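You operate a simulated robot arm through the tools that you are given. There is no shell and no other tool.

The job below is to be done with a simulated robot arm. You get a single attempt, and the scene is never put back.

JOB
Put things in order on the top of the service table. At the end: the white cartridge (marked "GEL") from the top of the service table stands where the clear measuring beaker stood; the clear measuring beaker stands where the pump bottle stood; the blue film roll stands on top of the white slipper pack; the pump bottle stands where the blue film roll stood; whatever was shut is shut again. Leave all else as you found it, and nothing knocked over.
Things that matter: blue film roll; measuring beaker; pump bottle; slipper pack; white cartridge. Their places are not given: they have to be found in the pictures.

It is judged by the outcome, as a careful person would: the job done as asked, and still so three seconds after it is handed in. It fails if anything else is knocked over, pushed out of place, dropped, spilled or broken.

ROBOT AND FRAMES
A 6-joint arm with a two-finger parallel gripper, fixed in place. Base frame: the origin is at the foot of the arm, x ahead of it, y to its left, z up; the work surface is at about z = 0. Readings come in m, degrees, newtons and seconds.
With the tool pointing down near the work surface it reaches from about 0.18 to 0.46 m from the base axis. Its first joint turns from -70.0 to 70.0 degrees. Payload 1.9 kg.
The tool frame sits at the grasp point between the pads (the TCP): z along the fingers, y along the line on which they close. The tips reach 0.023 m beyond it. The gripper opens to 0.094 m. The fingers are 0.038 m wide and 0.01 m thick; the gripper's body (0.054 by 0.096 m) begins 0.039 m behind the TCP.
Orientation is told as [roll, pitch, yaw] about the base's x, y, z axes, in that order, counted from this pose: with the fingers straight down and closing along the base's y, the tool's x points along the base's -x, its y along +y and its z along -z.

CONTROLS
- The arm moves only by the tool arm_command. Its argument "plan" is a list of rows, each an object of numbers (a shift or turn left out is 0, a gripper value left out holds the last): "x", "y", "z": the shift along the base's x, y, z in units of 500 mm (1.0 is 500 mm); "rx", "ry", "rz": the turn, a rotation vector about the base's x, y, z in units of 120 degrees (1.0 is 120 degrees); "gripper": the finger opening in m, from 0 to 0.094. In form: [{"x": .., "y": .., "z": .., "rx": .., "ry": .., "rz": .., "gripper": ..}, ...]. A call has 1 to 20 rows; each row is the pose to reach, as a shift and turn from the pose commanded when the call began. A call with a number of a shift or a turn outside -1 to 1 is refused whole. Each row takes 0.2 s and may step no farther than 0.05 m and 8.6 degrees from the row before; otherwise, or with a gripper value out of range, the whole call is refused. A pose out of reach is approached as far as the arm can. The call stops where the force on the tool passes 40 N (or 10 N more than at its start, if that is more) or the arm is blocked; 0.2 s more then pass. The fingers move at their own pace (about 0.108 m/s each) and stop on an object; they squeeze with about 32 N. The grip force told is the motor's: it shows also when the fingers shut on nothing. Time passes only in rows, and 0.2 s behind the last, so rows that repeat a pose let the fingers close. The reply holds the time, the measured pose of the TCP, the force on the tool along the base axes, the opening and the grip force, in the units named above and with some noise, with the torque about the TCP (base axes, N m) and any sound that the robot's microphone picked up.
- Cameras (640 x 400 px; columns grow to the right, rows downward): "scene" is fixed at [0.0452, 0.3047, 0.4272]; the picture's right is [-0.84, -0.54, 0.00], its down [-0.29, 0.46, -0.84] and it looks along [0.45, -0.70, -0.55] (base axes); focal length 262 px, centre (320, 200). "wrist" rides on the gripper at [0.087, 0.016, -0.074] in the tool frame; the picture's right is [-0.18, 0.98, 0.00], its down [-0.58, -0.11, -0.81] and it looks along [-0.79, -0.15, 0.59] (tool axes); focal length 243 px, centre (320, 200).
- capture(camera): a new picture of that camera. The clock stands still meanwhile.
- probe_pixels(camera, pixels): for up to 12 pixels [column, row] of the newest picture of that camera ("zoom" is the newest enlarged one), the place [x, y, z] in the base frame of the surface seen there, good to about 0.002 m. The clock stands still meanwhile.
- close_up(camera, box): a new picture of the part [left, top, right, bottom] of that camera's present view, enlarged. The clock stands still meanwhile.
- sign_off(): hands the job in; it is judged then, once.

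Unless the task says otherwise, let go and move clear before handing in.

The tools are called as a command line: name --argument value ..., lists and objects as JSON in quotes. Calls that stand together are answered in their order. arm_command: Moves the arm, as the interface text tells. Its arguments: {"type":"object","properties":{"plan":{"type":"array"}},"required":["plan"]} The other tools are called the same way: capture (camera) takes a picture; probe_pixels (camera, pixels) gives the place of the surface under pixels of a picture; close_up (camera, box) takes an enlarged picture of a part of a camera's view; sign_off () hands the job in.

At the start:

```text
clock: 0.0
tcp_pos: [0.2656, -0.0439, 0.3025]
ee_rot: [0.0, 0.0, 0.0]
force: [-0.2, -0.1, -0.4]
wrist_torque: [-0.01, 0.02, -0.01]
gripper_width: 0.0939
grasp_force: 0.0
```

scene: 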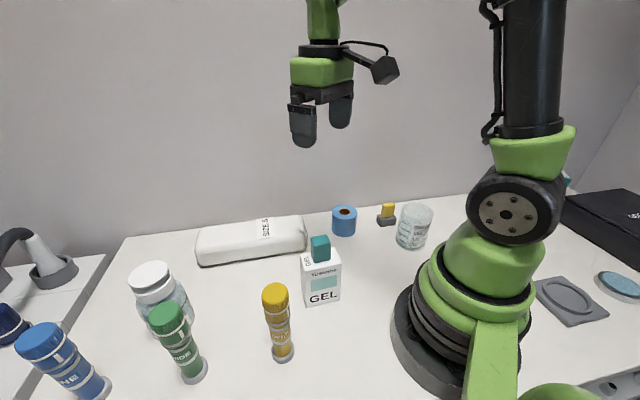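
wrist: 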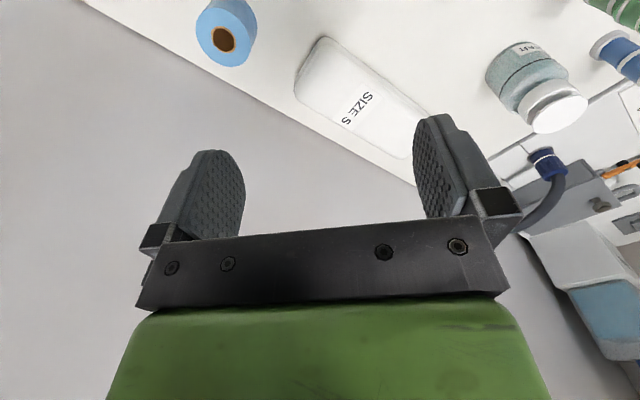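

The scene picture shows the slipper pack (250,240), the blue roll (344,221), the GEL cartridge with a teal cap (320,275), the beaker (414,227), and a yellow item (387,213). No pump bottle is obvious yet, so I will enlarge several parts of the view.

close_up --camera "scene" --box '[290, 180, 450, 310]'

close_up --camera "scene" --box '[0, 200, 240, 400]'

close_up --camera "scene" --box '[480, 160, 640, 400]'

close_up --camera "wrist" --box '[400, 0, 640, 250]'

```text
3.08 times, centred on (370, 245) of scene
```

zoom: 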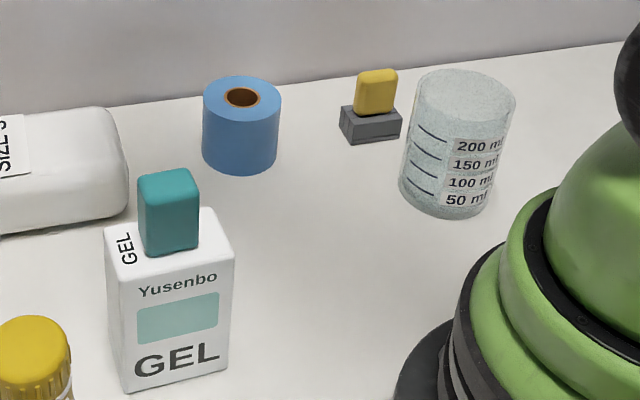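

```text
2.00 times, centred on (120, 300) of scene
```

zoom: 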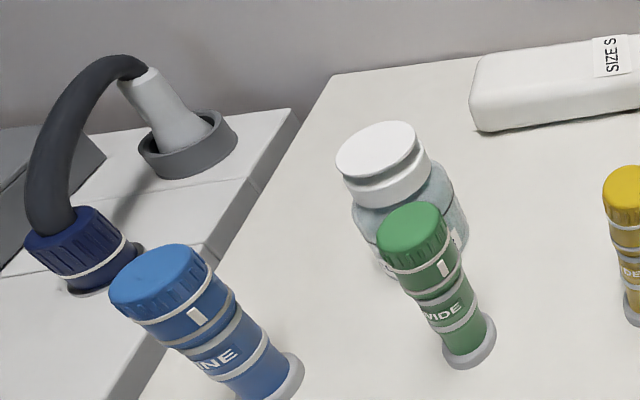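

```text
1.67 times, centred on (560, 280) of scene
```

zoom: 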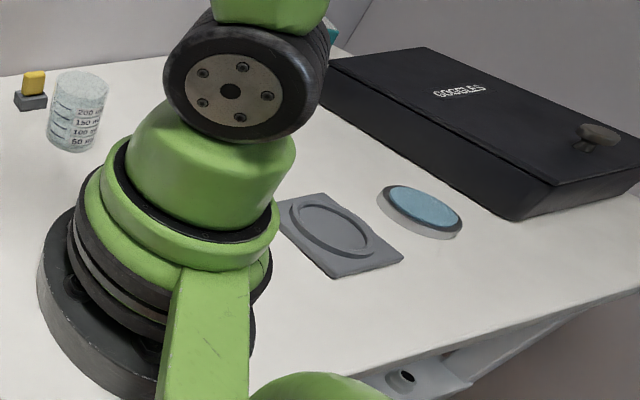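

```text
1.60 times, centred on (520, 125) of wrist
```

zoom: 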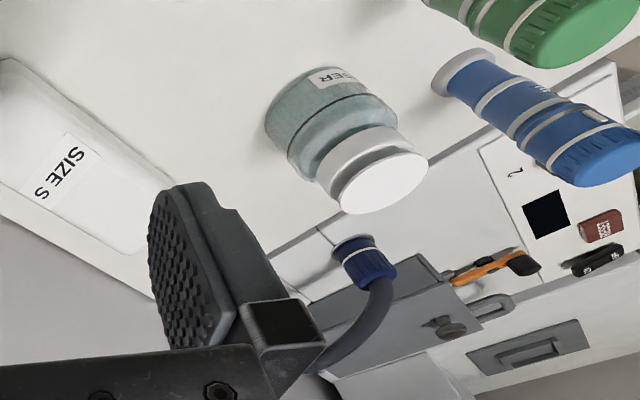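

The third enlargement shows a teal corner behind the arm's elbow at scene (567,178), and the wrist view shows a jar and drawer units. I will probe the main things and that corner.

probe_pixels --camera "scene" --pixels '[[344, 210], [344, 230], [320, 242], [325, 290], [308, 260], [338, 258], [414, 212], [412, 235], [388, 207], [388, 222], [567, 176], [600, 215]]'

probe_pixels --camera "wrist" --pixels '[[225, 38], [320, 50], [345, 100], [400, 140], [430, 110], [555, 108], [520, 75], [550, 165], [600, 195], [620, 50], [632, 110], [60, 3]]'

close_up --camera "scene" --box '[540, 150, 600, 200]'

```text
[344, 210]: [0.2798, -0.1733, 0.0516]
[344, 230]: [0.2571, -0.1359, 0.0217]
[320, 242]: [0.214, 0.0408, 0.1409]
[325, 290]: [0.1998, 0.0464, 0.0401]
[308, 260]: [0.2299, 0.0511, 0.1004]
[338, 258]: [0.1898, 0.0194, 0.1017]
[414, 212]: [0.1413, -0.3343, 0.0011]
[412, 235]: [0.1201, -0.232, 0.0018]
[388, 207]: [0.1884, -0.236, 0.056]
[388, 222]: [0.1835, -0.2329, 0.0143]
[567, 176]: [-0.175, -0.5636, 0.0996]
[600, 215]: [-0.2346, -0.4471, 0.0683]
```

```text
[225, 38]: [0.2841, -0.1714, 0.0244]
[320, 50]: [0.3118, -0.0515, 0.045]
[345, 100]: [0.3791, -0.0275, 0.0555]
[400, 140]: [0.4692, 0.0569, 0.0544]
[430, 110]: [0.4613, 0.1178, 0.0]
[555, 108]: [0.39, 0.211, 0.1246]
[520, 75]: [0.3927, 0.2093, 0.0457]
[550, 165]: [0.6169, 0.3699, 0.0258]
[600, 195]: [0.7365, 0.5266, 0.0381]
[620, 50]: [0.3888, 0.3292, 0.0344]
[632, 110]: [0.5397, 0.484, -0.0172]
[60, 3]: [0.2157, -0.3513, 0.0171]
```

```text
8.00 times, centred on (570, 175) of scene
```

zoom: 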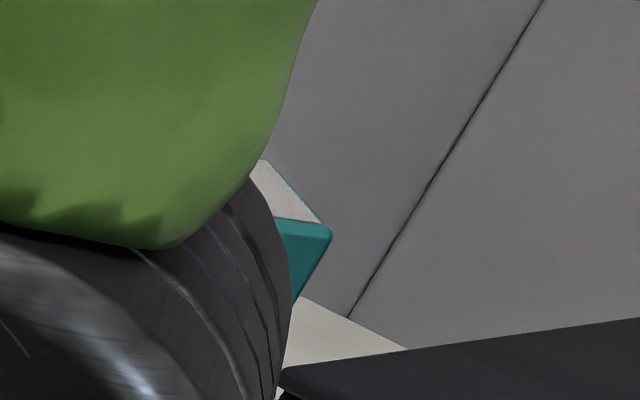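

The blue roll is near (0.27,-0.15), the cartridge near (0.21,0.04), and the jar with a white lid near (0.39,0.21) carries a label ending in "SER". The pump bottle is still unidentified, so I will turn the wrist camera toward the left side to look around.

arm_command --plan '[{"y": 0.03, "z": 0.01, "rz": 0.07}, {"y": 0.06, "z": 0.02, "rz": 0.14}, {"y": 0.1, "z": 0.03, "rz": 0.21}, {"y": 0.14, "z": 0.04, "rz": 0.28}, {"y": 0.18, "z": 0.05, "rz": 0.35}, {"y": 0.2, "z": 0.06, "rz": 0.42}]'

capture --camera "wrist"

capture --camera "scene"

```text
clock: 1.4
tcp_pos: [0.2649, 0.0548, 0.3328]
ee_rot: [0.0, 0.0, 50.6]
force: [-0.3, 0.3, 0.1]
wrist_torque: [0.03, -0.01, -0.01]
gripper_width: 0.0939
grasp_force: 0.1
```

```text
taken
```

wrist: 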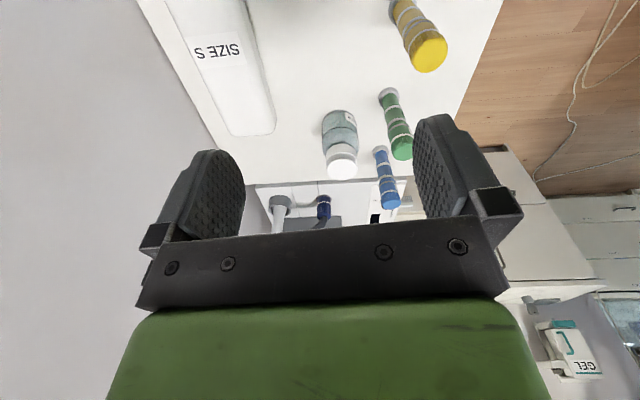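

```text
taken
```

scene: 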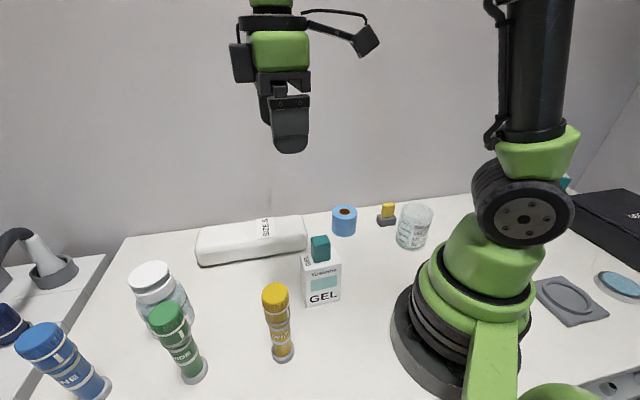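

A second GEL cartridge sits in a far wall holder at wrist (575,350), so the one on the table is mine to move. I will enlarge the jar and the three banded bottles to find the pump bottle.

close_up --camera "wrist" --box '[300, 80, 430, 215]'

close_up --camera "wrist" --box '[380, 0, 640, 160]'

close_up --camera "wrist" --box '[500, 180, 640, 400]'

close_up --camera "scene" --box '[110, 250, 310, 400]'

```text
2.96 times, centred on (365, 148) of wrist
```

zoom: 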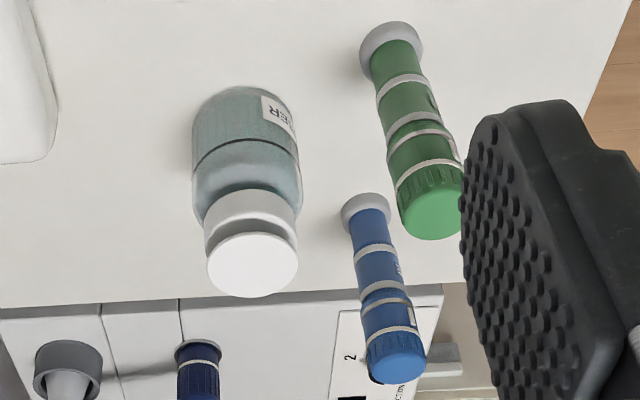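

```text
2.46 times, centred on (510, 80) of wrist
```

zoom: 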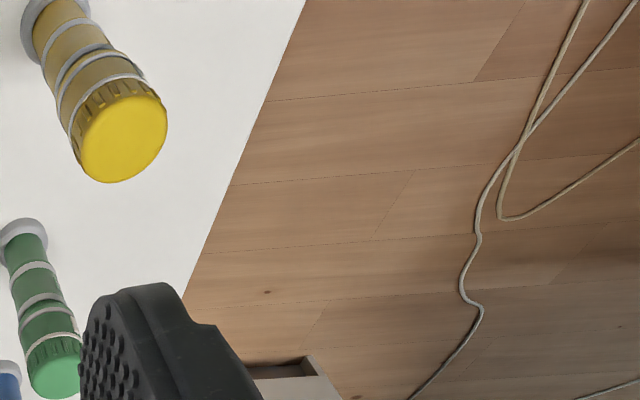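

```text
1.82 times, centred on (570, 290) of wrist
```

zoom: 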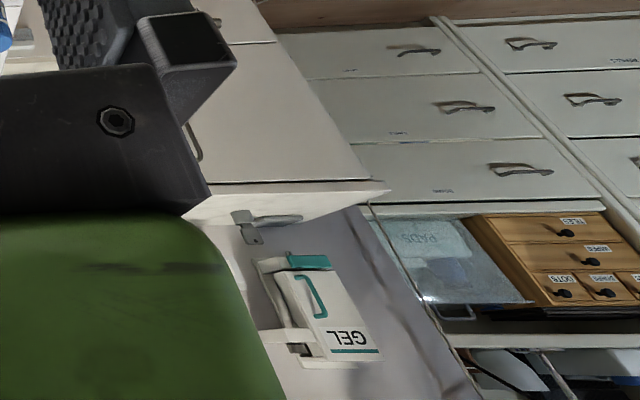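

```text
2.67 times, centred on (210, 325) of scene
```

zoom: 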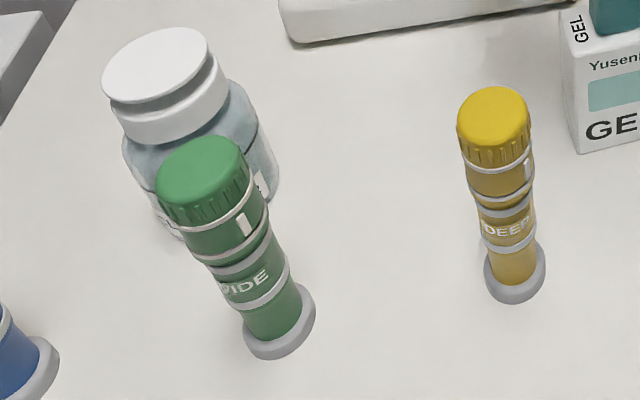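

The jar at wrist (340,145) has a separate push plate above a white collar, so it looks like the pump bottle; the three banded ones are "DEEP", "WIDE" and "..INE". I will now swing the wrist camera to the right side to see the roll, beaker and what is behind the arm.

arm_command --plan '[{"x": -0.01, "y": -0.01, "rz": -0.066}, {"x": -0.02, "y": -0.02, "rz": -0.132}, {"x": -0.03, "y": -0.03, "rz": -0.198}, {"x": -0.04, "y": -0.04, "rz": -0.264}, {"x": -0.05, "y": -0.05, "rz": -0.33}, {"x": -0.06, "y": -0.06, "rz": -0.396}, {"x": -0.07, "y": -0.07, "rz": -0.462}, {"x": -0.08, "y": -0.08, "rz": -0.528}, {"x": -0.09, "y": -0.09, "rz": -0.594}, {"x": -0.1, "y": -0.1, "rz": -0.66}, {"x": -0.11, "y": -0.11, "rz": -0.726}, {"x": -0.12, "y": -0.12, "rz": -0.792}, {"x": -0.13, "y": -0.12, "rz": -0.858}, {"x": -0.13, "y": -0.12, "rz": -0.92}]'

capture --camera "wrist"

capture --camera "scene"

```text
clock: 4.4
tcp_pos: [0.2002, -0.0043, 0.3338]
ee_rot: [0.0, -0.1, -60.1]
force: [-0.6, 0.4, 0.4]
wrist_torque: [-0.01, 0.0, -0.01]
gripper_width: 0.094
grasp_force: 0.1
```

```text
taken
```

wrist: 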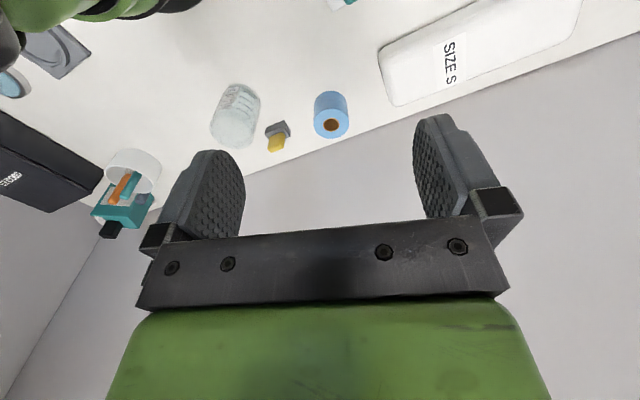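

```text
taken
```

scene: 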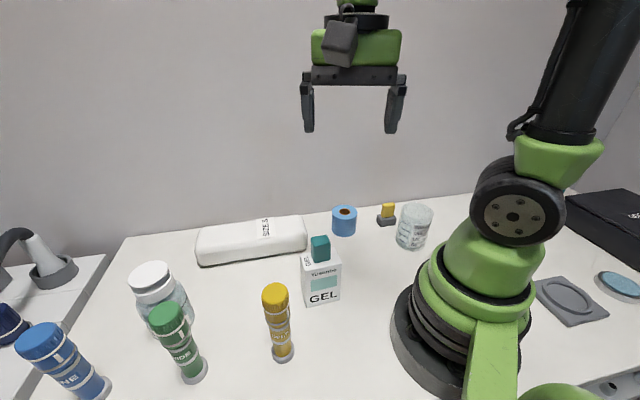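

close_up --camera "wrist" --box '[180, 60, 380, 185]'

close_up --camera "wrist" --box '[0, 80, 220, 260]'

probe_pixels --camera "wrist" --pixels '[[331, 122], [331, 104], [317, 122], [345, 122], [279, 130], [276, 143], [240, 95], [232, 125], [234, 138], [220, 108], [130, 160], [120, 205]]'

```text
3.20 times, centred on (280, 122) of wrist
```

zoom: 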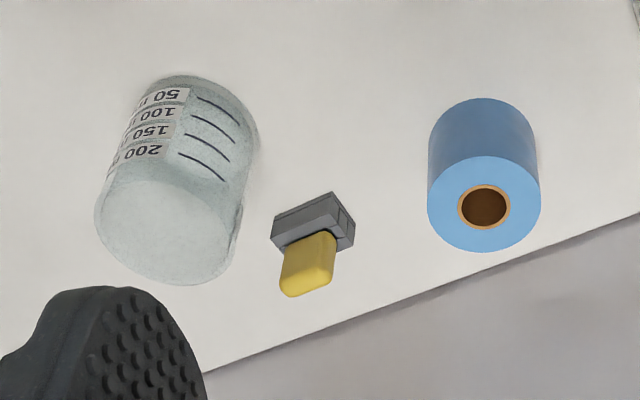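

```text
2.22 times, centred on (110, 170) of wrist
```

zoom: 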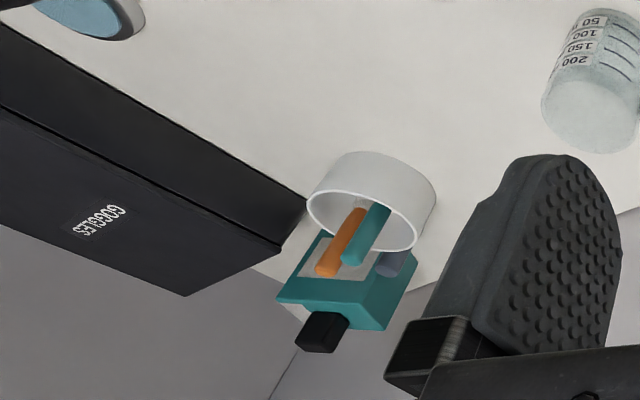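

```text
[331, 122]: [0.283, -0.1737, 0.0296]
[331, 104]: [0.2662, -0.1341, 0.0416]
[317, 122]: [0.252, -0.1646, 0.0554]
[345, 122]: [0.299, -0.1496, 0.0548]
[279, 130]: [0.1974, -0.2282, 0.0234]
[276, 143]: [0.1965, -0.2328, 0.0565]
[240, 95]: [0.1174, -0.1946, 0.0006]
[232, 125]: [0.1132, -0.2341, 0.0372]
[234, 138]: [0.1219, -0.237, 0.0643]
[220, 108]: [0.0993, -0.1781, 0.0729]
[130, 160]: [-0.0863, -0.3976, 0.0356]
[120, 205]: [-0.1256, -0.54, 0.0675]
```

The roll's axis is near (0.275,-0.157) with its top at z≈0.056, and the right side holds no other bottle, so the jar is the pump bottle. I will probe the wall/table edge and the pack outline for clearance.

probe_pixels --camera "wrist" --pixels '[[300, 160], [350, 142], [400, 118], [380, 130], [440, 98], [520, 75], [600, 45], [400, 80], [450, 60], [560, 15], [390, 100], [385, 45]]'

close_up --camera "wrist" --box '[290, 0, 640, 180]'

close_up --camera "scene" --box '[180, 190, 370, 310]'

```text
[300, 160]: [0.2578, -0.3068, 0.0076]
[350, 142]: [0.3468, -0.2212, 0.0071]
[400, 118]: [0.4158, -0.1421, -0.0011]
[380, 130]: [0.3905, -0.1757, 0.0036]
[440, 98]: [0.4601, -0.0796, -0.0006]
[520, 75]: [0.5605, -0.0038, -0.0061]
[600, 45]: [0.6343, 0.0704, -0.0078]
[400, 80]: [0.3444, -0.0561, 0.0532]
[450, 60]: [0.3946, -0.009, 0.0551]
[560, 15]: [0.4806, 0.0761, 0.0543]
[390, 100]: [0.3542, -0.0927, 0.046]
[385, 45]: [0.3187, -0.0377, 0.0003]
```

```text
1.83 times, centred on (465, 90) of wrist
```

zoom: 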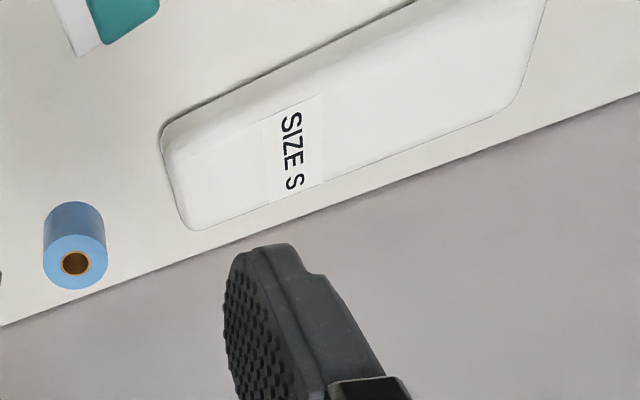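

```text
3.33 times, centred on (275, 250) of scene
```

zoom: 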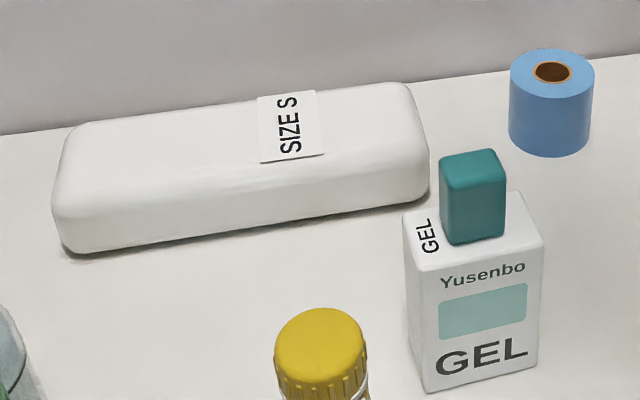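

The wall runs along x−y≈0.564 and the pack lies parallel to it with a flat top near z=0.055. I will probe the outlines of the pack, cartridge and roll in the newest enlargement.

probe_pixels --camera "zoom" --pixels '[[80, 190], [80, 140], [120, 130], [200, 150], [300, 150], [230, 130], [330, 110], [400, 95], [415, 150], [240, 170], [340, 175], [160, 190]]'

probe_pixels --camera "zoom" --pixels '[[410, 225], [418, 265], [540, 240], [515, 200], [445, 175], [470, 155], [500, 170], [475, 240], [430, 388], [538, 350], [470, 300], [415, 300]]'

probe_pixels --camera "zoom" --pixels '[[515, 75], [590, 75], [550, 92], [550, 54], [525, 60], [580, 60], [525, 88], [578, 88], [548, 155], [548, 130], [60, 245], [425, 200]]'

```text
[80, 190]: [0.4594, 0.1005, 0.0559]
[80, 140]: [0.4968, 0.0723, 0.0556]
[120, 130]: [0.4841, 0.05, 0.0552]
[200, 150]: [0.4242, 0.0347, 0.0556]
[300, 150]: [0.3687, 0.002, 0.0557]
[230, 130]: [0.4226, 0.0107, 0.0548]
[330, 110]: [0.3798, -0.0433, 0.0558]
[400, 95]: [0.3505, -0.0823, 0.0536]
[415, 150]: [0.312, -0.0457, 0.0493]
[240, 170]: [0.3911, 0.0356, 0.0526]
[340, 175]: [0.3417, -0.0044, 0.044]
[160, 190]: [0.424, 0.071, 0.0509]
```

```text
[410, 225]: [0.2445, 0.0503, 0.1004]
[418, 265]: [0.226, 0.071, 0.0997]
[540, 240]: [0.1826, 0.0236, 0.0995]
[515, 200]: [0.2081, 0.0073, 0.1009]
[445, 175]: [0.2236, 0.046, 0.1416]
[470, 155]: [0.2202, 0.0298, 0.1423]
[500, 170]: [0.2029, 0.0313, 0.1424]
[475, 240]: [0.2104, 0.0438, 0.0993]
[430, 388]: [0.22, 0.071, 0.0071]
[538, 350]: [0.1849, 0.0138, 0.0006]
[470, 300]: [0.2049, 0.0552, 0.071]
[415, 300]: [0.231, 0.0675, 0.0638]
```

```text
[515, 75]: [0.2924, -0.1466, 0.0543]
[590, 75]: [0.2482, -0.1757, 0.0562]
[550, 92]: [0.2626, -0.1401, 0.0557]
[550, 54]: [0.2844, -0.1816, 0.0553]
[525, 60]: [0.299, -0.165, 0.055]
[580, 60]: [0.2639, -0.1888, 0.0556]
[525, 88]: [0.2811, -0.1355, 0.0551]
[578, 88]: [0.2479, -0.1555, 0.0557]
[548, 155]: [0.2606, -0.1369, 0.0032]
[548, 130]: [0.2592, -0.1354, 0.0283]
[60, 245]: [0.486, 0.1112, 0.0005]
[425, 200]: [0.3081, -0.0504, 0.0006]
```

The roll fits a circle centred near (0.273,-0.160), radius ≈0.027, top 0.0555; the pack's top centre is near (0.412,0.015). I will start with the roll: move above it with yaw −30 and check the alignment.

arm_command --plan '[{"x": 0.018, "y": -0.039, "z": -0.04, "rz": 0.031}, {"x": 0.036, "y": -0.078, "z": -0.08, "rz": 0.062}, {"x": 0.054, "y": -0.117, "z": -0.12, "rz": 0.093}, {"x": 0.072, "y": -0.156, "z": -0.16, "rz": 0.125}, {"x": 0.09, "y": -0.195, "z": -0.2, "rz": 0.156}, {"x": 0.108, "y": -0.234, "z": -0.24, "rz": 0.187}, {"x": 0.126, "y": -0.273, "z": -0.28, "rz": 0.218}, {"x": 0.145, "y": -0.312, "z": -0.32, "rz": 0.25}, {"x": 0.145, "y": -0.312, "z": -0.365, "rz": 0.25}]'

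capture --camera "wrist"

capture --camera "scene"

```text
clock: 6.4
tcp_pos: [0.273, -0.1629, 0.1497]
ee_rot: [-0.1, 0.0, -29.9]
force: [0.5, -0.6, 0.0]
wrist_torque: [-0.03, 0.0, 0.02]
gripper_width: 0.0942
grasp_force: 0.1
```

```text
taken
```

wrist: 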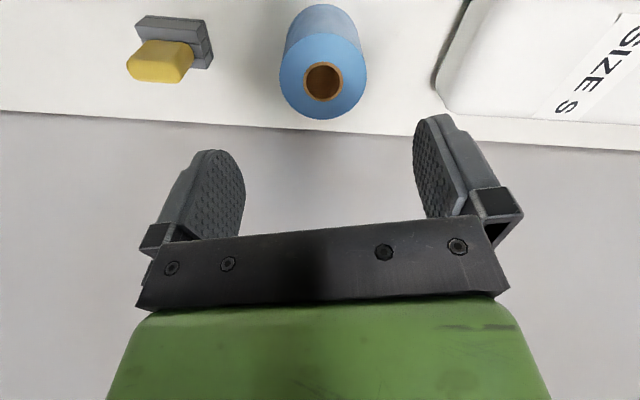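

```text
taken
```

scene: 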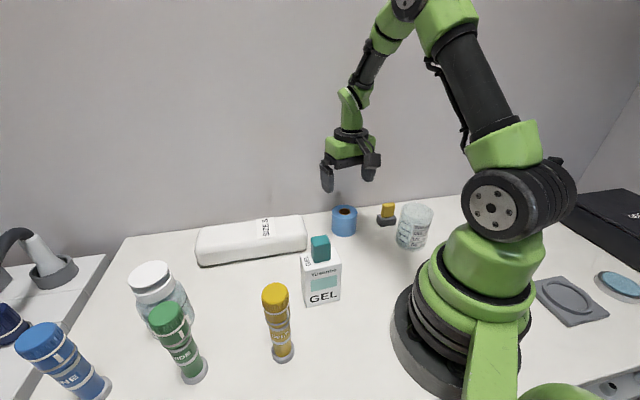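

The roll's top ring is centred at wrist (323,75) almost between the fingers. I will probe its rim to settle the axis before going down.

probe_pixels --camera "wrist" --pixels '[[283, 75], [364, 75], [323, 116], [295, 105], [352, 105], [290, 55], [357, 55], [323, 40], [323, 10], [323, 98]]'

```text
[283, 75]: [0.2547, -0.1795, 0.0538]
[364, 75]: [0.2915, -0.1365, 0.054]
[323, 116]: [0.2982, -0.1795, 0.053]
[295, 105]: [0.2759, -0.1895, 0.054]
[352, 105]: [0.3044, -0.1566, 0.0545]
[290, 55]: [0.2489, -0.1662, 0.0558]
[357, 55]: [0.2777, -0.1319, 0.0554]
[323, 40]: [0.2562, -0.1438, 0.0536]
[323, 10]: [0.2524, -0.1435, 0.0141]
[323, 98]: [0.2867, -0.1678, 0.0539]
```

The ring fits a centre of (0.276,-0.160) with radius ≈0.029. I will go down to z≈0.033 and close on it.

arm_command --plan '[{"x": 0.005, "y": 0.001, "z": -0.07, "gripper": 0.094}, {"x": 0.005, "y": 0.001, "z": -0.14}, {"x": 0.005, "y": 0.001, "z": -0.19}, {"x": 0.005, "y": 0.001, "z": -0.234}, {"x": 0.005, "y": 0.001, "z": -0.234}, {"x": 0.005, "y": 0.001, "z": -0.234, "gripper": 0.04}, {"x": 0.005, "y": 0.001, "z": -0.234, "gripper": 0.04}, {"x": 0.005, "y": 0.001, "z": -0.234, "gripper": 0.04}, {"x": 0.005, "y": 0.001, "z": -0.234, "gripper": 0.04}]'

capture --camera "wrist"

```text
clock: 8.4
tcp_pos: [0.2765, -0.16, 0.0344]
ee_rot: [0.0, 0.0, -29.9]
force: [0.2, -0.9, -0.4]
wrist_torque: [-0.02, -0.04, -0.01]
gripper_width: 0.0571
grasp_force: 31.9
```

```text
taken
```

wrist: 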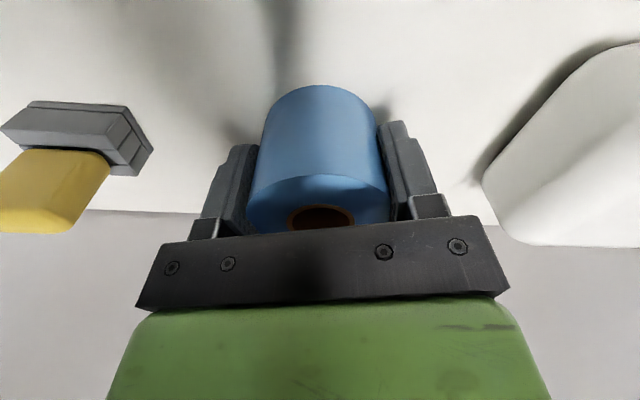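

The fingers stopped at 0.057 m with 31.9 N, so the roll is held. I will lift it and carry it over the pack's centre at about (0.408,0.012).

arm_command --plan '[{"z": 0.06}, {"z": 0.13}, {"z": 0.2}, {"x": 0.03, "y": 0.04, "z": 0.22, "rz": 0.03}, {"x": 0.07, "y": 0.09, "z": 0.22, "rz": 0.065}, {"x": 0.11, "y": 0.142, "z": 0.22, "rz": 0.1}, {"x": 0.15, "y": 0.194, "z": 0.22, "rz": 0.14}, {"x": 0.19, "y": 0.246, "z": 0.22, "rz": 0.18}, {"x": 0.23, "y": 0.298, "z": 0.22, "rz": 0.22}, {"x": 0.265, "y": 0.343, "z": 0.22, "rz": 0.25}, {"x": 0.265, "y": 0.343, "z": 0.22, "rz": 0.25}]'

capture --camera "wrist"

capture --camera "scene"

```text
clock: 10.8
tcp_pos: [0.4092, 0.0116, 0.1411]
ee_rot: [0.1, 0.0, 0.1]
force: [-0.3, -0.3, -1.6]
wrist_torque: [-0.01, 0.0, 0.04]
gripper_width: 0.0571
grasp_force: 32.2
```

```text
taken
```

wrist: 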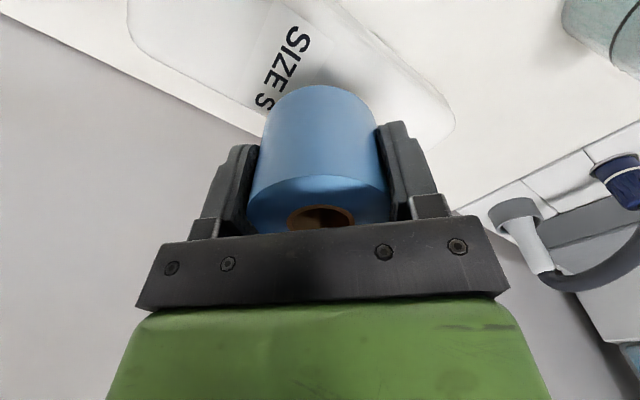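

```text
taken
```

scene: 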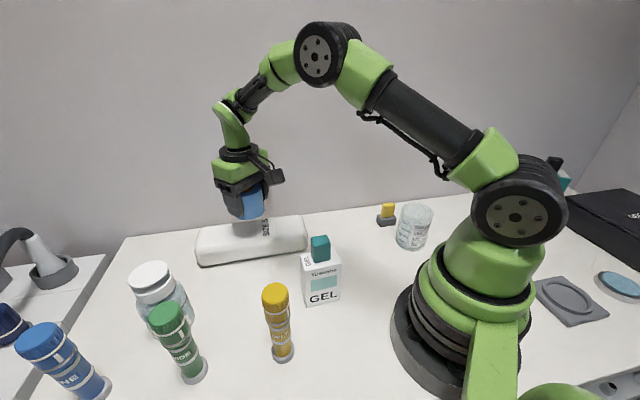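

The roll hangs upright over the pack (scene (253,202)); its bottom is about 0.034 m below the TCP. I will lower it until it touches the pack top at TCP z≈0.090.

arm_command --plan '[{"z": -0.04}, {"z": -0.07}, {"z": -0.085}, {"z": -0.093}, {"z": -0.098}, {"z": -0.101}, {"z": -0.101}]'

close_up --camera "scene" --box '[180, 140, 320, 280]'

```text
clock: 12.4
tcp_pos: [0.4082, 0.011, 0.0914]
ee_rot: [0.0, 0.0, 0.0]
force: [-0.1, -0.3, -1.0]
wrist_torque: [0.04, 0.02, -0.01]
gripper_width: 0.0569
grasp_force: 31.9
```

```text
2.86 times, centred on (250, 210) of scene
```

zoom: 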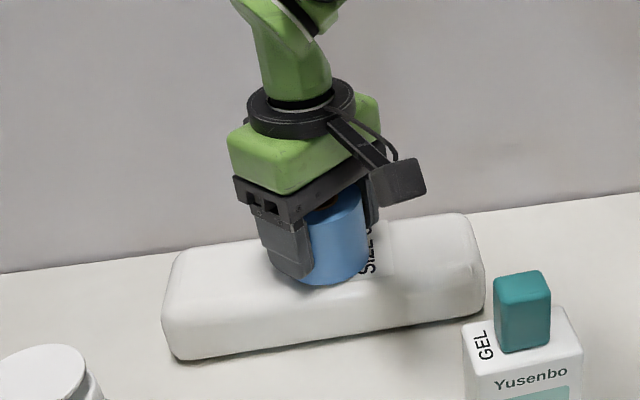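

The force still reads only the roll's weight (−1.0 N), so it is not quite touching. I will lower a few millimetres more in fine steps.

arm_command --plan '[{"z": -0.002}, {"z": -0.004}, {"z": -0.004}]'

```text
clock: 13.2
tcp_pos: [0.4083, 0.012, 0.0902]
ee_rot: [0.0, 0.1, 0.1]
force: [-0.5, -0.6, -0.5]
wrist_torque: [-0.02, 0.02, 0.0]
gripper_width: 0.0572
grasp_force: 32.2
```

arm_command --plan '[{"z": -0.002}, {"z": -0.003}, {"z": -0.003}]'

```text
clock: 14.0
tcp_pos: [0.4064, 0.0097, 0.0878]
ee_rot: [0.0, 0.0, -0.1]
force: [0.1, -0.9, 0.8]
wrist_torque: [-0.03, -0.05, -0.05]
gripper_width: 0.0571
grasp_force: 32.8
```

The vertical force turned to +0.8 N, so the roll is resting on the pack. I will open the fingers and rise straight up.

arm_command --plan '[{"gripper": 0.065}, {"gripper": 0.075}, {"gripper": 0.085}, {"gripper": 0.09}, {"z": 0.04, "gripper": 0.09}, {"z": 0.1, "gripper": 0.09}, {"z": 0.18, "gripper": 0.09}, {"z": 0.26, "gripper": 0.09}]'

capture --camera "wrist"

capture --camera "scene"

```text
clock: 15.8
tcp_pos: [0.4073, 0.0114, 0.2216]
ee_rot: [-0.1, 0.0, 0.0]
force: [0.3, 0.7, -1.3]
wrist_torque: [0.0, 0.0, 0.01]
gripper_width: 0.0899
grasp_force: 0.1
```

```text
taken
```

wrist: 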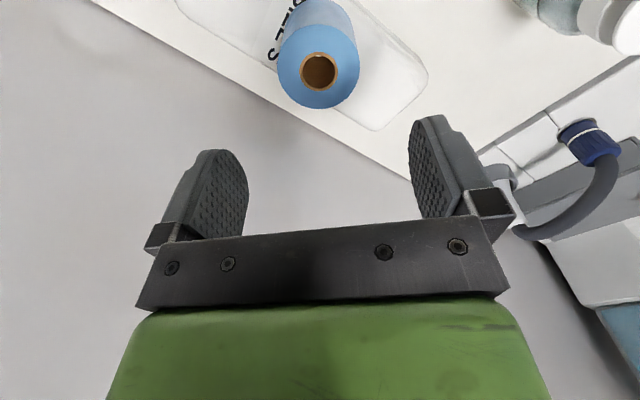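

```text
taken
```

scene: 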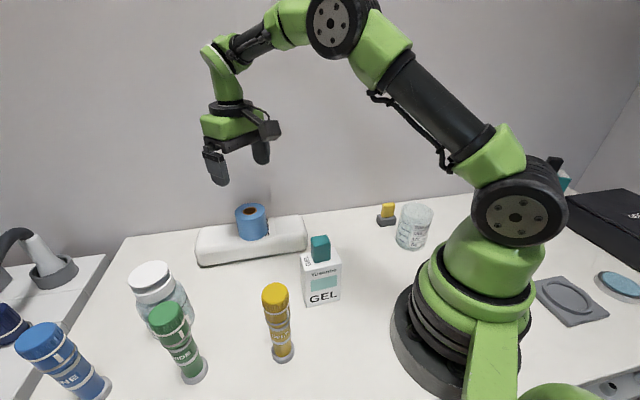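

The roll stands upright on the pack (scene (251,222)). Next is the pump bottle; I will move the wrist camera back and left to look at it closely.

arm_command --plan '[{"x": -0.05, "y": 0.04, "z": 0.02, "rz": 0.033}, {"x": -0.1, "y": 0.08, "z": 0.04, "rz": 0.066}, {"x": -0.15, "y": 0.13, "z": 0.04, "rz": 0.1}, {"x": -0.19, "y": 0.18, "z": 0.04, "rz": 0.14}, {"x": -0.23, "y": 0.23, "z": 0.04, "rz": 0.18}, {"x": -0.256, "y": 0.276, "z": 0.04, "rz": 0.233}]'

capture --camera "wrist"

close_up --camera "wrist" --box '[250, 80, 450, 230]'

```text
clock: 17.2
tcp_pos: [0.2825, 0.1472, 0.2361]
ee_rot: [0.1, 0.0, 28.2]
force: [-0.2, -0.3, -0.1]
wrist_torque: [-0.01, -0.03, 0.02]
gripper_width: 0.09
grasp_force: 0.1
```

```text
taken
```

wrist: 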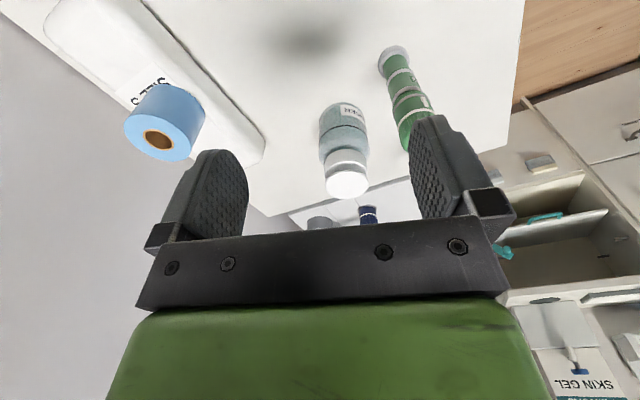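

```text
2.67 times, centred on (350, 155) of wrist
```

zoom: 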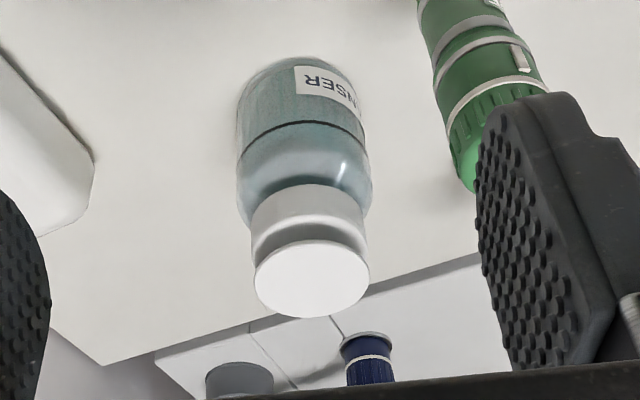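

The label reads "..NSER" and the liquid line and white push plate over a collar confirm the pump bottle. I will probe its plate, collar, shoulder and body.

probe_pixels --camera "zoom" --pixels '[[310, 280], [258, 280], [366, 280], [310, 315], [310, 243], [308, 225], [308, 195], [255, 215], [360, 215], [308, 180], [245, 180], [368, 180]]'

probe_pixels --camera "zoom" --pixels '[[300, 150], [300, 128], [300, 100], [245, 110], [240, 130], [362, 130], [358, 110], [300, 62], [270, 70], [340, 72], [320, 140], [308, 165]]'

probe_pixels --camera "scene" --pixels '[[150, 275], [131, 275], [172, 275], [150, 264], [150, 292], [172, 288], [145, 310], [185, 300], [165, 300], [170, 318], [183, 350], [277, 297]]'

close_up --camera "scene" --box '[110, 240, 230, 360]'

```text
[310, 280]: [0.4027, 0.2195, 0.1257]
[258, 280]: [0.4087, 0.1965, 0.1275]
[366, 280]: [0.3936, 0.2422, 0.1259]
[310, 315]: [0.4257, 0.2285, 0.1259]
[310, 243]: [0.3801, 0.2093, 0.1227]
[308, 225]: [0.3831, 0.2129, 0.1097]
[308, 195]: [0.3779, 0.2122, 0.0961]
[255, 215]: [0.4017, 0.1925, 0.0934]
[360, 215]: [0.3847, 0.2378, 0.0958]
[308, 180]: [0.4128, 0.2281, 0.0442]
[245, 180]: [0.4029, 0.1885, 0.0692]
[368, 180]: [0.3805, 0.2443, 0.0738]
```

```text
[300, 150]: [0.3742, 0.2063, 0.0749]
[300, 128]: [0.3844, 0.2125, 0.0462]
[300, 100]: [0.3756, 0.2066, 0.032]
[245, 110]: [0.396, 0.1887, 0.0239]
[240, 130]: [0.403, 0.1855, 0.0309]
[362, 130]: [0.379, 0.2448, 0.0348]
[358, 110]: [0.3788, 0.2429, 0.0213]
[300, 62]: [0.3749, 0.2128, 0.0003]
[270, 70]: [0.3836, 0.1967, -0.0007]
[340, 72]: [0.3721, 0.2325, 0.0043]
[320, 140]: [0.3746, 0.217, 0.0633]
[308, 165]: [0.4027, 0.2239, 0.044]
```

```text
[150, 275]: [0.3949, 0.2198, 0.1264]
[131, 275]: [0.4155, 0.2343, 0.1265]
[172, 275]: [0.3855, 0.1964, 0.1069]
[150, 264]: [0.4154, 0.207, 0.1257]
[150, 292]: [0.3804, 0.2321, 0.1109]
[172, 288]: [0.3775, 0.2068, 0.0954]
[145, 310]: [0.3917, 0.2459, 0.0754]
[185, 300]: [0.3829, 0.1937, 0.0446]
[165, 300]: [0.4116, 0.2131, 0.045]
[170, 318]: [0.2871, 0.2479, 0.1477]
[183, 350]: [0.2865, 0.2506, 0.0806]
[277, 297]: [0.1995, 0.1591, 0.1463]
```

```text
3.33 times, centred on (170, 300) of scene
```

zoom: 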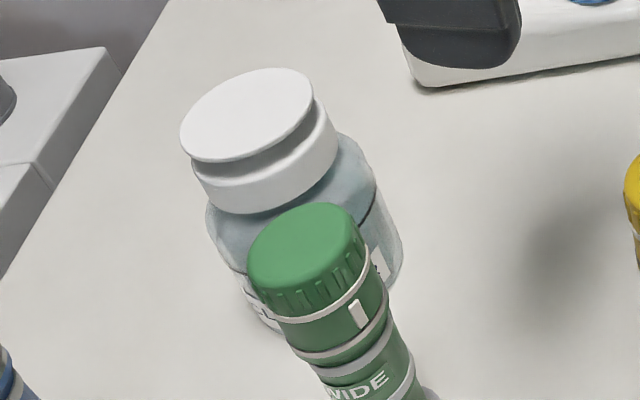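

The plate is centred at (0.402,0.219) with its top at z≈0.126, the collar spans about 0.090–0.112, and the glass body has radius ≈0.032 below z≈0.078. I will move above it first and verify the reach and alignment.

arm_command --plan '[{"x": 0.05, "y": 0.028, "z": -0.01, "gripper": 0.094}, {"x": 0.1, "y": 0.056, "z": -0.03, "gripper": 0.094}, {"x": 0.15, "y": 0.085, "z": -0.05, "gripper": 0.094}, {"x": 0.2, "y": 0.113, "z": -0.065, "gripper": 0.094}, {"x": 0.244, "y": 0.138, "z": -0.078, "gripper": 0.094}, {"x": 0.244, "y": 0.138, "z": -0.078, "gripper": 0.094}]'

capture --camera "wrist"

capture --camera "scene"

```text
clock: 18.6
tcp_pos: [0.3982, 0.2161, 0.1974]
ee_rot: [-0.2, 0.1, 28.1]
force: [0.1, 0.6, 0.9]
wrist_torque: [0.04, 0.01, 0.0]
gripper_width: 0.0943
grasp_force: 0.0
```

```text
taken
```

wrist: 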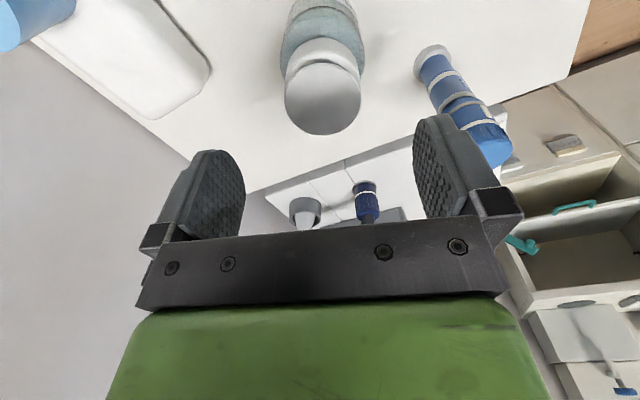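

```text
taken
```

scene: 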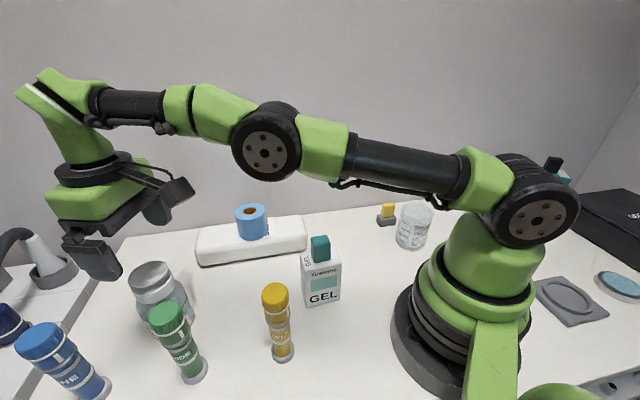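

The arm got to (0.398,0.216), a few millimetres short, near its limit. I will probe the plate again from here at wrist (322,97) and its rim.

probe_pixels --camera "wrist" --pixels '[[322, 97], [287, 97], [358, 97], [322, 131], [297, 122], [347, 122], [300, 75], [345, 75], [322, 62], [322, 45], [285, 45], [360, 45]]'

close_up --camera "wrist" --box '[260, 0, 390, 140]'

```text
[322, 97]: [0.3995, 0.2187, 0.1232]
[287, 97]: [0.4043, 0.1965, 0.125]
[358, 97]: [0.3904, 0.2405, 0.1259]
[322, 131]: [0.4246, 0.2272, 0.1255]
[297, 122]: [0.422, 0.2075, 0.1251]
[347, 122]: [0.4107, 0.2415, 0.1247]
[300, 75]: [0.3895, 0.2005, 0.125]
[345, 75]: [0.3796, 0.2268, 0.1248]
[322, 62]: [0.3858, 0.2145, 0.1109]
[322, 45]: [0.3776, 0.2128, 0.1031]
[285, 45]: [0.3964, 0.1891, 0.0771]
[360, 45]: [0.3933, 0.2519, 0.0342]
```

```text
2.86 times, centred on (325, 70) of wrist
```

zoom: 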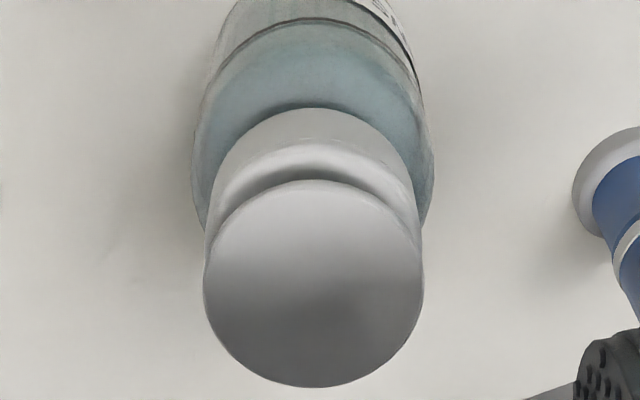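

The plate's centre fits (0.4015,0.2195); the fingers straddle it with about 15 mm to spare each side. I will descend part-way to z≈0.115 and check the reached pose.

arm_command --plan '[{"z": -0.04}, {"z": -0.08}, {"z": -0.12}, {"z": -0.15}, {"z": -0.17}, {"z": -0.17}]'

capture --camera "wrist"

close_up --camera "scene" --box '[30, 180, 230, 340]'

```text
clock: 20.0
tcp_pos: [0.4022, 0.2179, 0.1138]
ee_rot: [0.1, 0.0, 28.0]
force: [0.1, 0.2, 0.8]
wrist_torque: [0.01, 0.01, 0.02]
gripper_width: 0.0942
grasp_force: 0.1
```

```text
taken
```

wrist: 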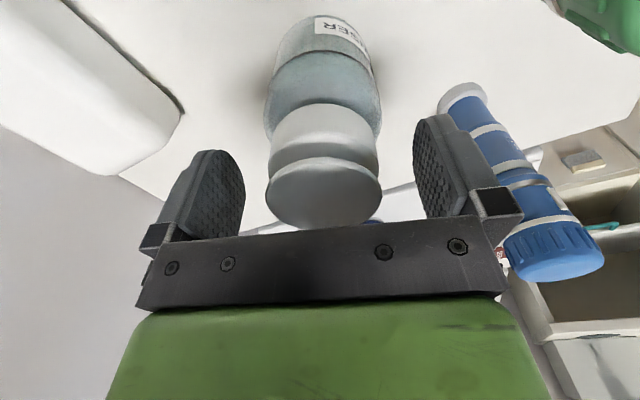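

```text
2.50 times, centred on (130, 260) of scene
```

zoom: 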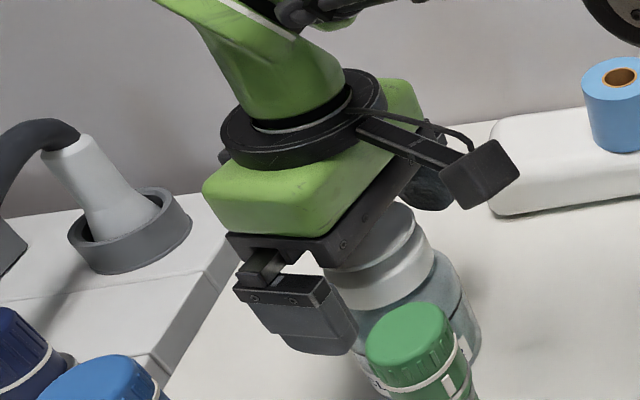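

The TCP reached (0.402,0.218,0.114) with the plate centred between the fingers at wrist (323,190). I will go down to z≈0.092, keeping the palm about 5 mm above the plate, and close gently on the glass shoulder.

arm_command --plan '[{"z": -0.015}, {"z": -0.03}, {"z": -0.04}, {"z": -0.045}, {"z": -0.045}]'

capture --camera "wrist"

close_up --camera "scene" --box '[60, 210, 220, 340]'

```text
clock: 21.2
tcp_pos: [0.4032, 0.2176, 0.0908]
ee_rot: [-0.1, 0.1, 28.0]
force: [0.0, 0.6, -0.2]
wrist_torque: [-0.01, -0.02, -0.02]
gripper_width: 0.0942
grasp_force: 0.1
```

```text
taken
```

wrist: 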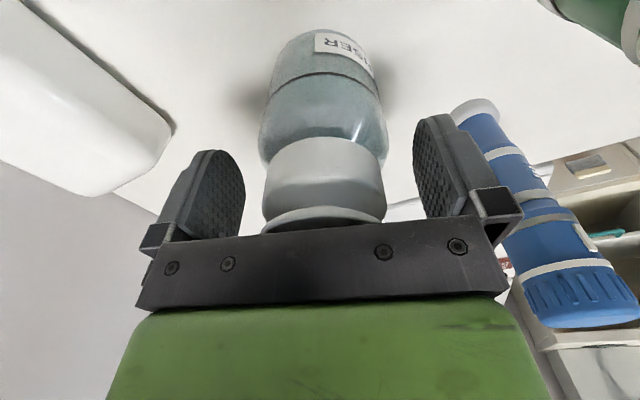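

```text
3.08 times, centred on (140, 275) of scene
```

zoom: 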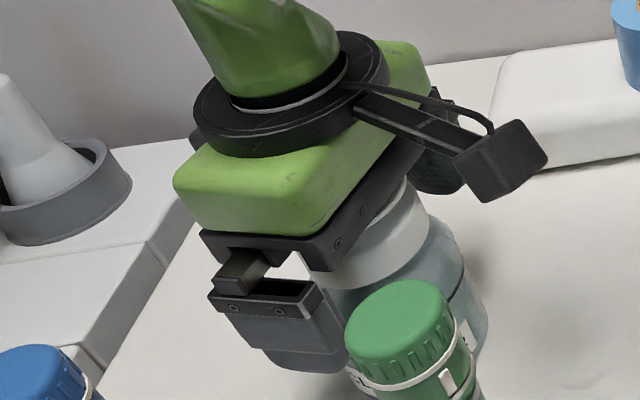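

There is no contact force, and the plate sits just under the palm without being pressed. I will now close the fingers on the bottle.

arm_command --plan '[{"gripper": 0.08}, {"gripper": 0.07}, {"gripper": 0.05}, {"gripper": 0.05}, {"gripper": 0.05}]'

capture --camera "wrist"

```text
clock: 22.4
tcp_pos: [0.4026, 0.2163, 0.0913]
ee_rot: [0.0, 0.0, 28.0]
force: [0.2, -1.5, 0.0]
wrist_torque: [-0.02, 0.01, 0.01]
gripper_width: 0.0666
grasp_force: 31.9
```

```text
taken
```

wrist: 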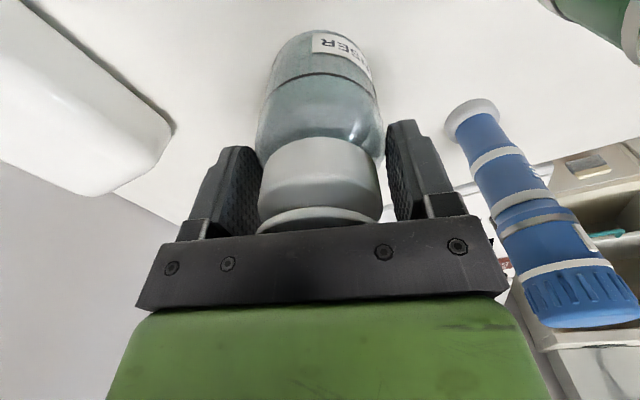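

The fingers hold the glass body at 0.0666 m with 31.9 N. I will lift 3 cm slowly and check for slip.

arm_command --plan '[{"z": 0.01}, {"z": 0.025}, {"z": 0.045}, {"z": 0.06}, {"z": 0.06}]'

capture --camera "wrist"

close_up --camera "scene" --box '[60, 190, 220, 340]'

```text
clock: 23.6
tcp_pos: [0.4014, 0.2184, 0.1234]
ee_rot: [0.1, 0.0, 28.0]
force: [0.7, 0.4, -1.4]
wrist_torque: [-0.01, 0.01, 0.03]
gripper_width: 0.0665
grasp_force: 31.8
```

```text
taken
```

wrist: 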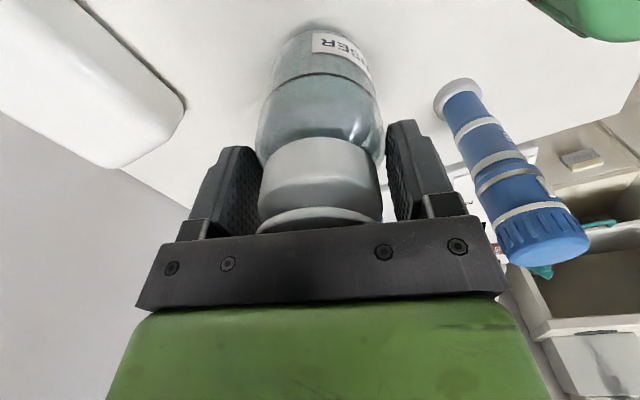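

```text
2.67 times, centred on (140, 265) of scene
```

zoom: 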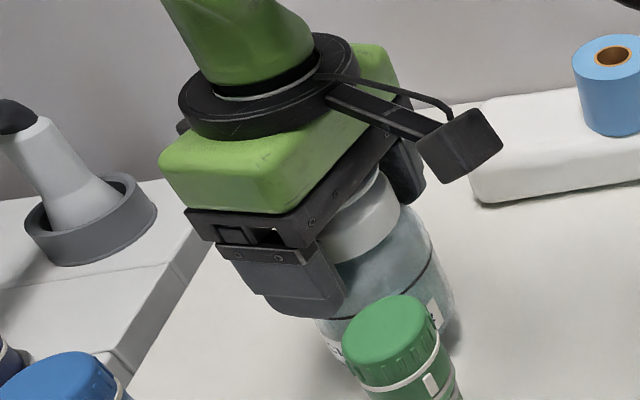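

The bottle came up upright with no slip (width still 0.0665). I will raise it further while swinging inward, clear of the roll and the cartridge, to above the roll's old place at (0.276,-0.160).

arm_command --plan '[{"x": -0.02, "y": -0.03, "z": 0.05}, {"x": -0.04, "y": -0.07, "z": 0.1, "rz": -0.03}, {"x": -0.06, "y": -0.12, "z": 0.15, "rz": -0.07}, {"x": -0.084, "y": -0.17, "z": 0.19, "rz": -0.11}, {"x": -0.11, "y": -0.22, "z": 0.21, "rz": -0.15}, {"x": -0.136, "y": -0.274, "z": 0.21, "rz": -0.19}, {"x": -0.16, "y": -0.332, "z": 0.21, "rz": -0.23}, {"x": -0.18, "y": -0.394, "z": 0.21, "rz": -0.27}, {"x": -0.196, "y": -0.456, "z": 0.21, "rz": -0.31}, {"x": -0.208, "y": -0.52, "z": 0.21, "rz": -0.35}, {"x": -0.22, "y": -0.584, "z": 0.21, "rz": -0.39}, {"x": -0.232, "y": -0.648, "z": 0.21, "rz": -0.43}, {"x": -0.242, "y": -0.708, "z": 0.21, "rz": -0.465}, {"x": -0.25, "y": -0.745, "z": 0.2, "rz": -0.483}, {"x": -0.252, "y": -0.758, "z": 0.18, "rz": -0.483}, {"x": -0.252, "y": -0.758, "z": 0.16, "rz": -0.483}, {"x": -0.252, "y": -0.758, "z": 0.16, "rz": -0.483}]'

capture --camera "wrist"

capture --camera "scene"

```text
clock: 27.2
tcp_pos: [0.2748, -0.1612, 0.2027]
ee_rot: [0.1, 0.0, -29.9]
force: [-0.1, -0.1, -2.2]
wrist_torque: [0.0, -0.01, -0.01]
gripper_width: 0.0665
grasp_force: 31.7
```

```text
taken
```

wrist: 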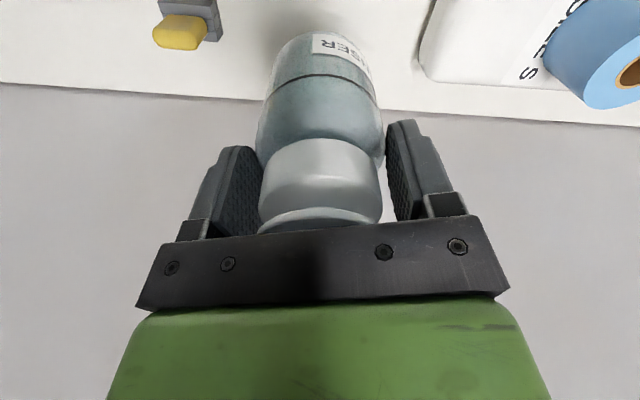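

```text
taken
```

scene: 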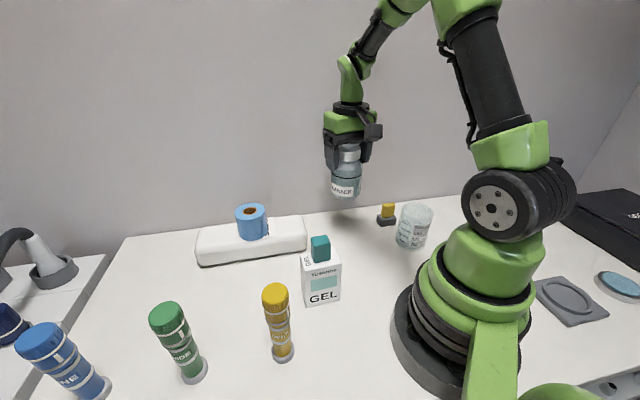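

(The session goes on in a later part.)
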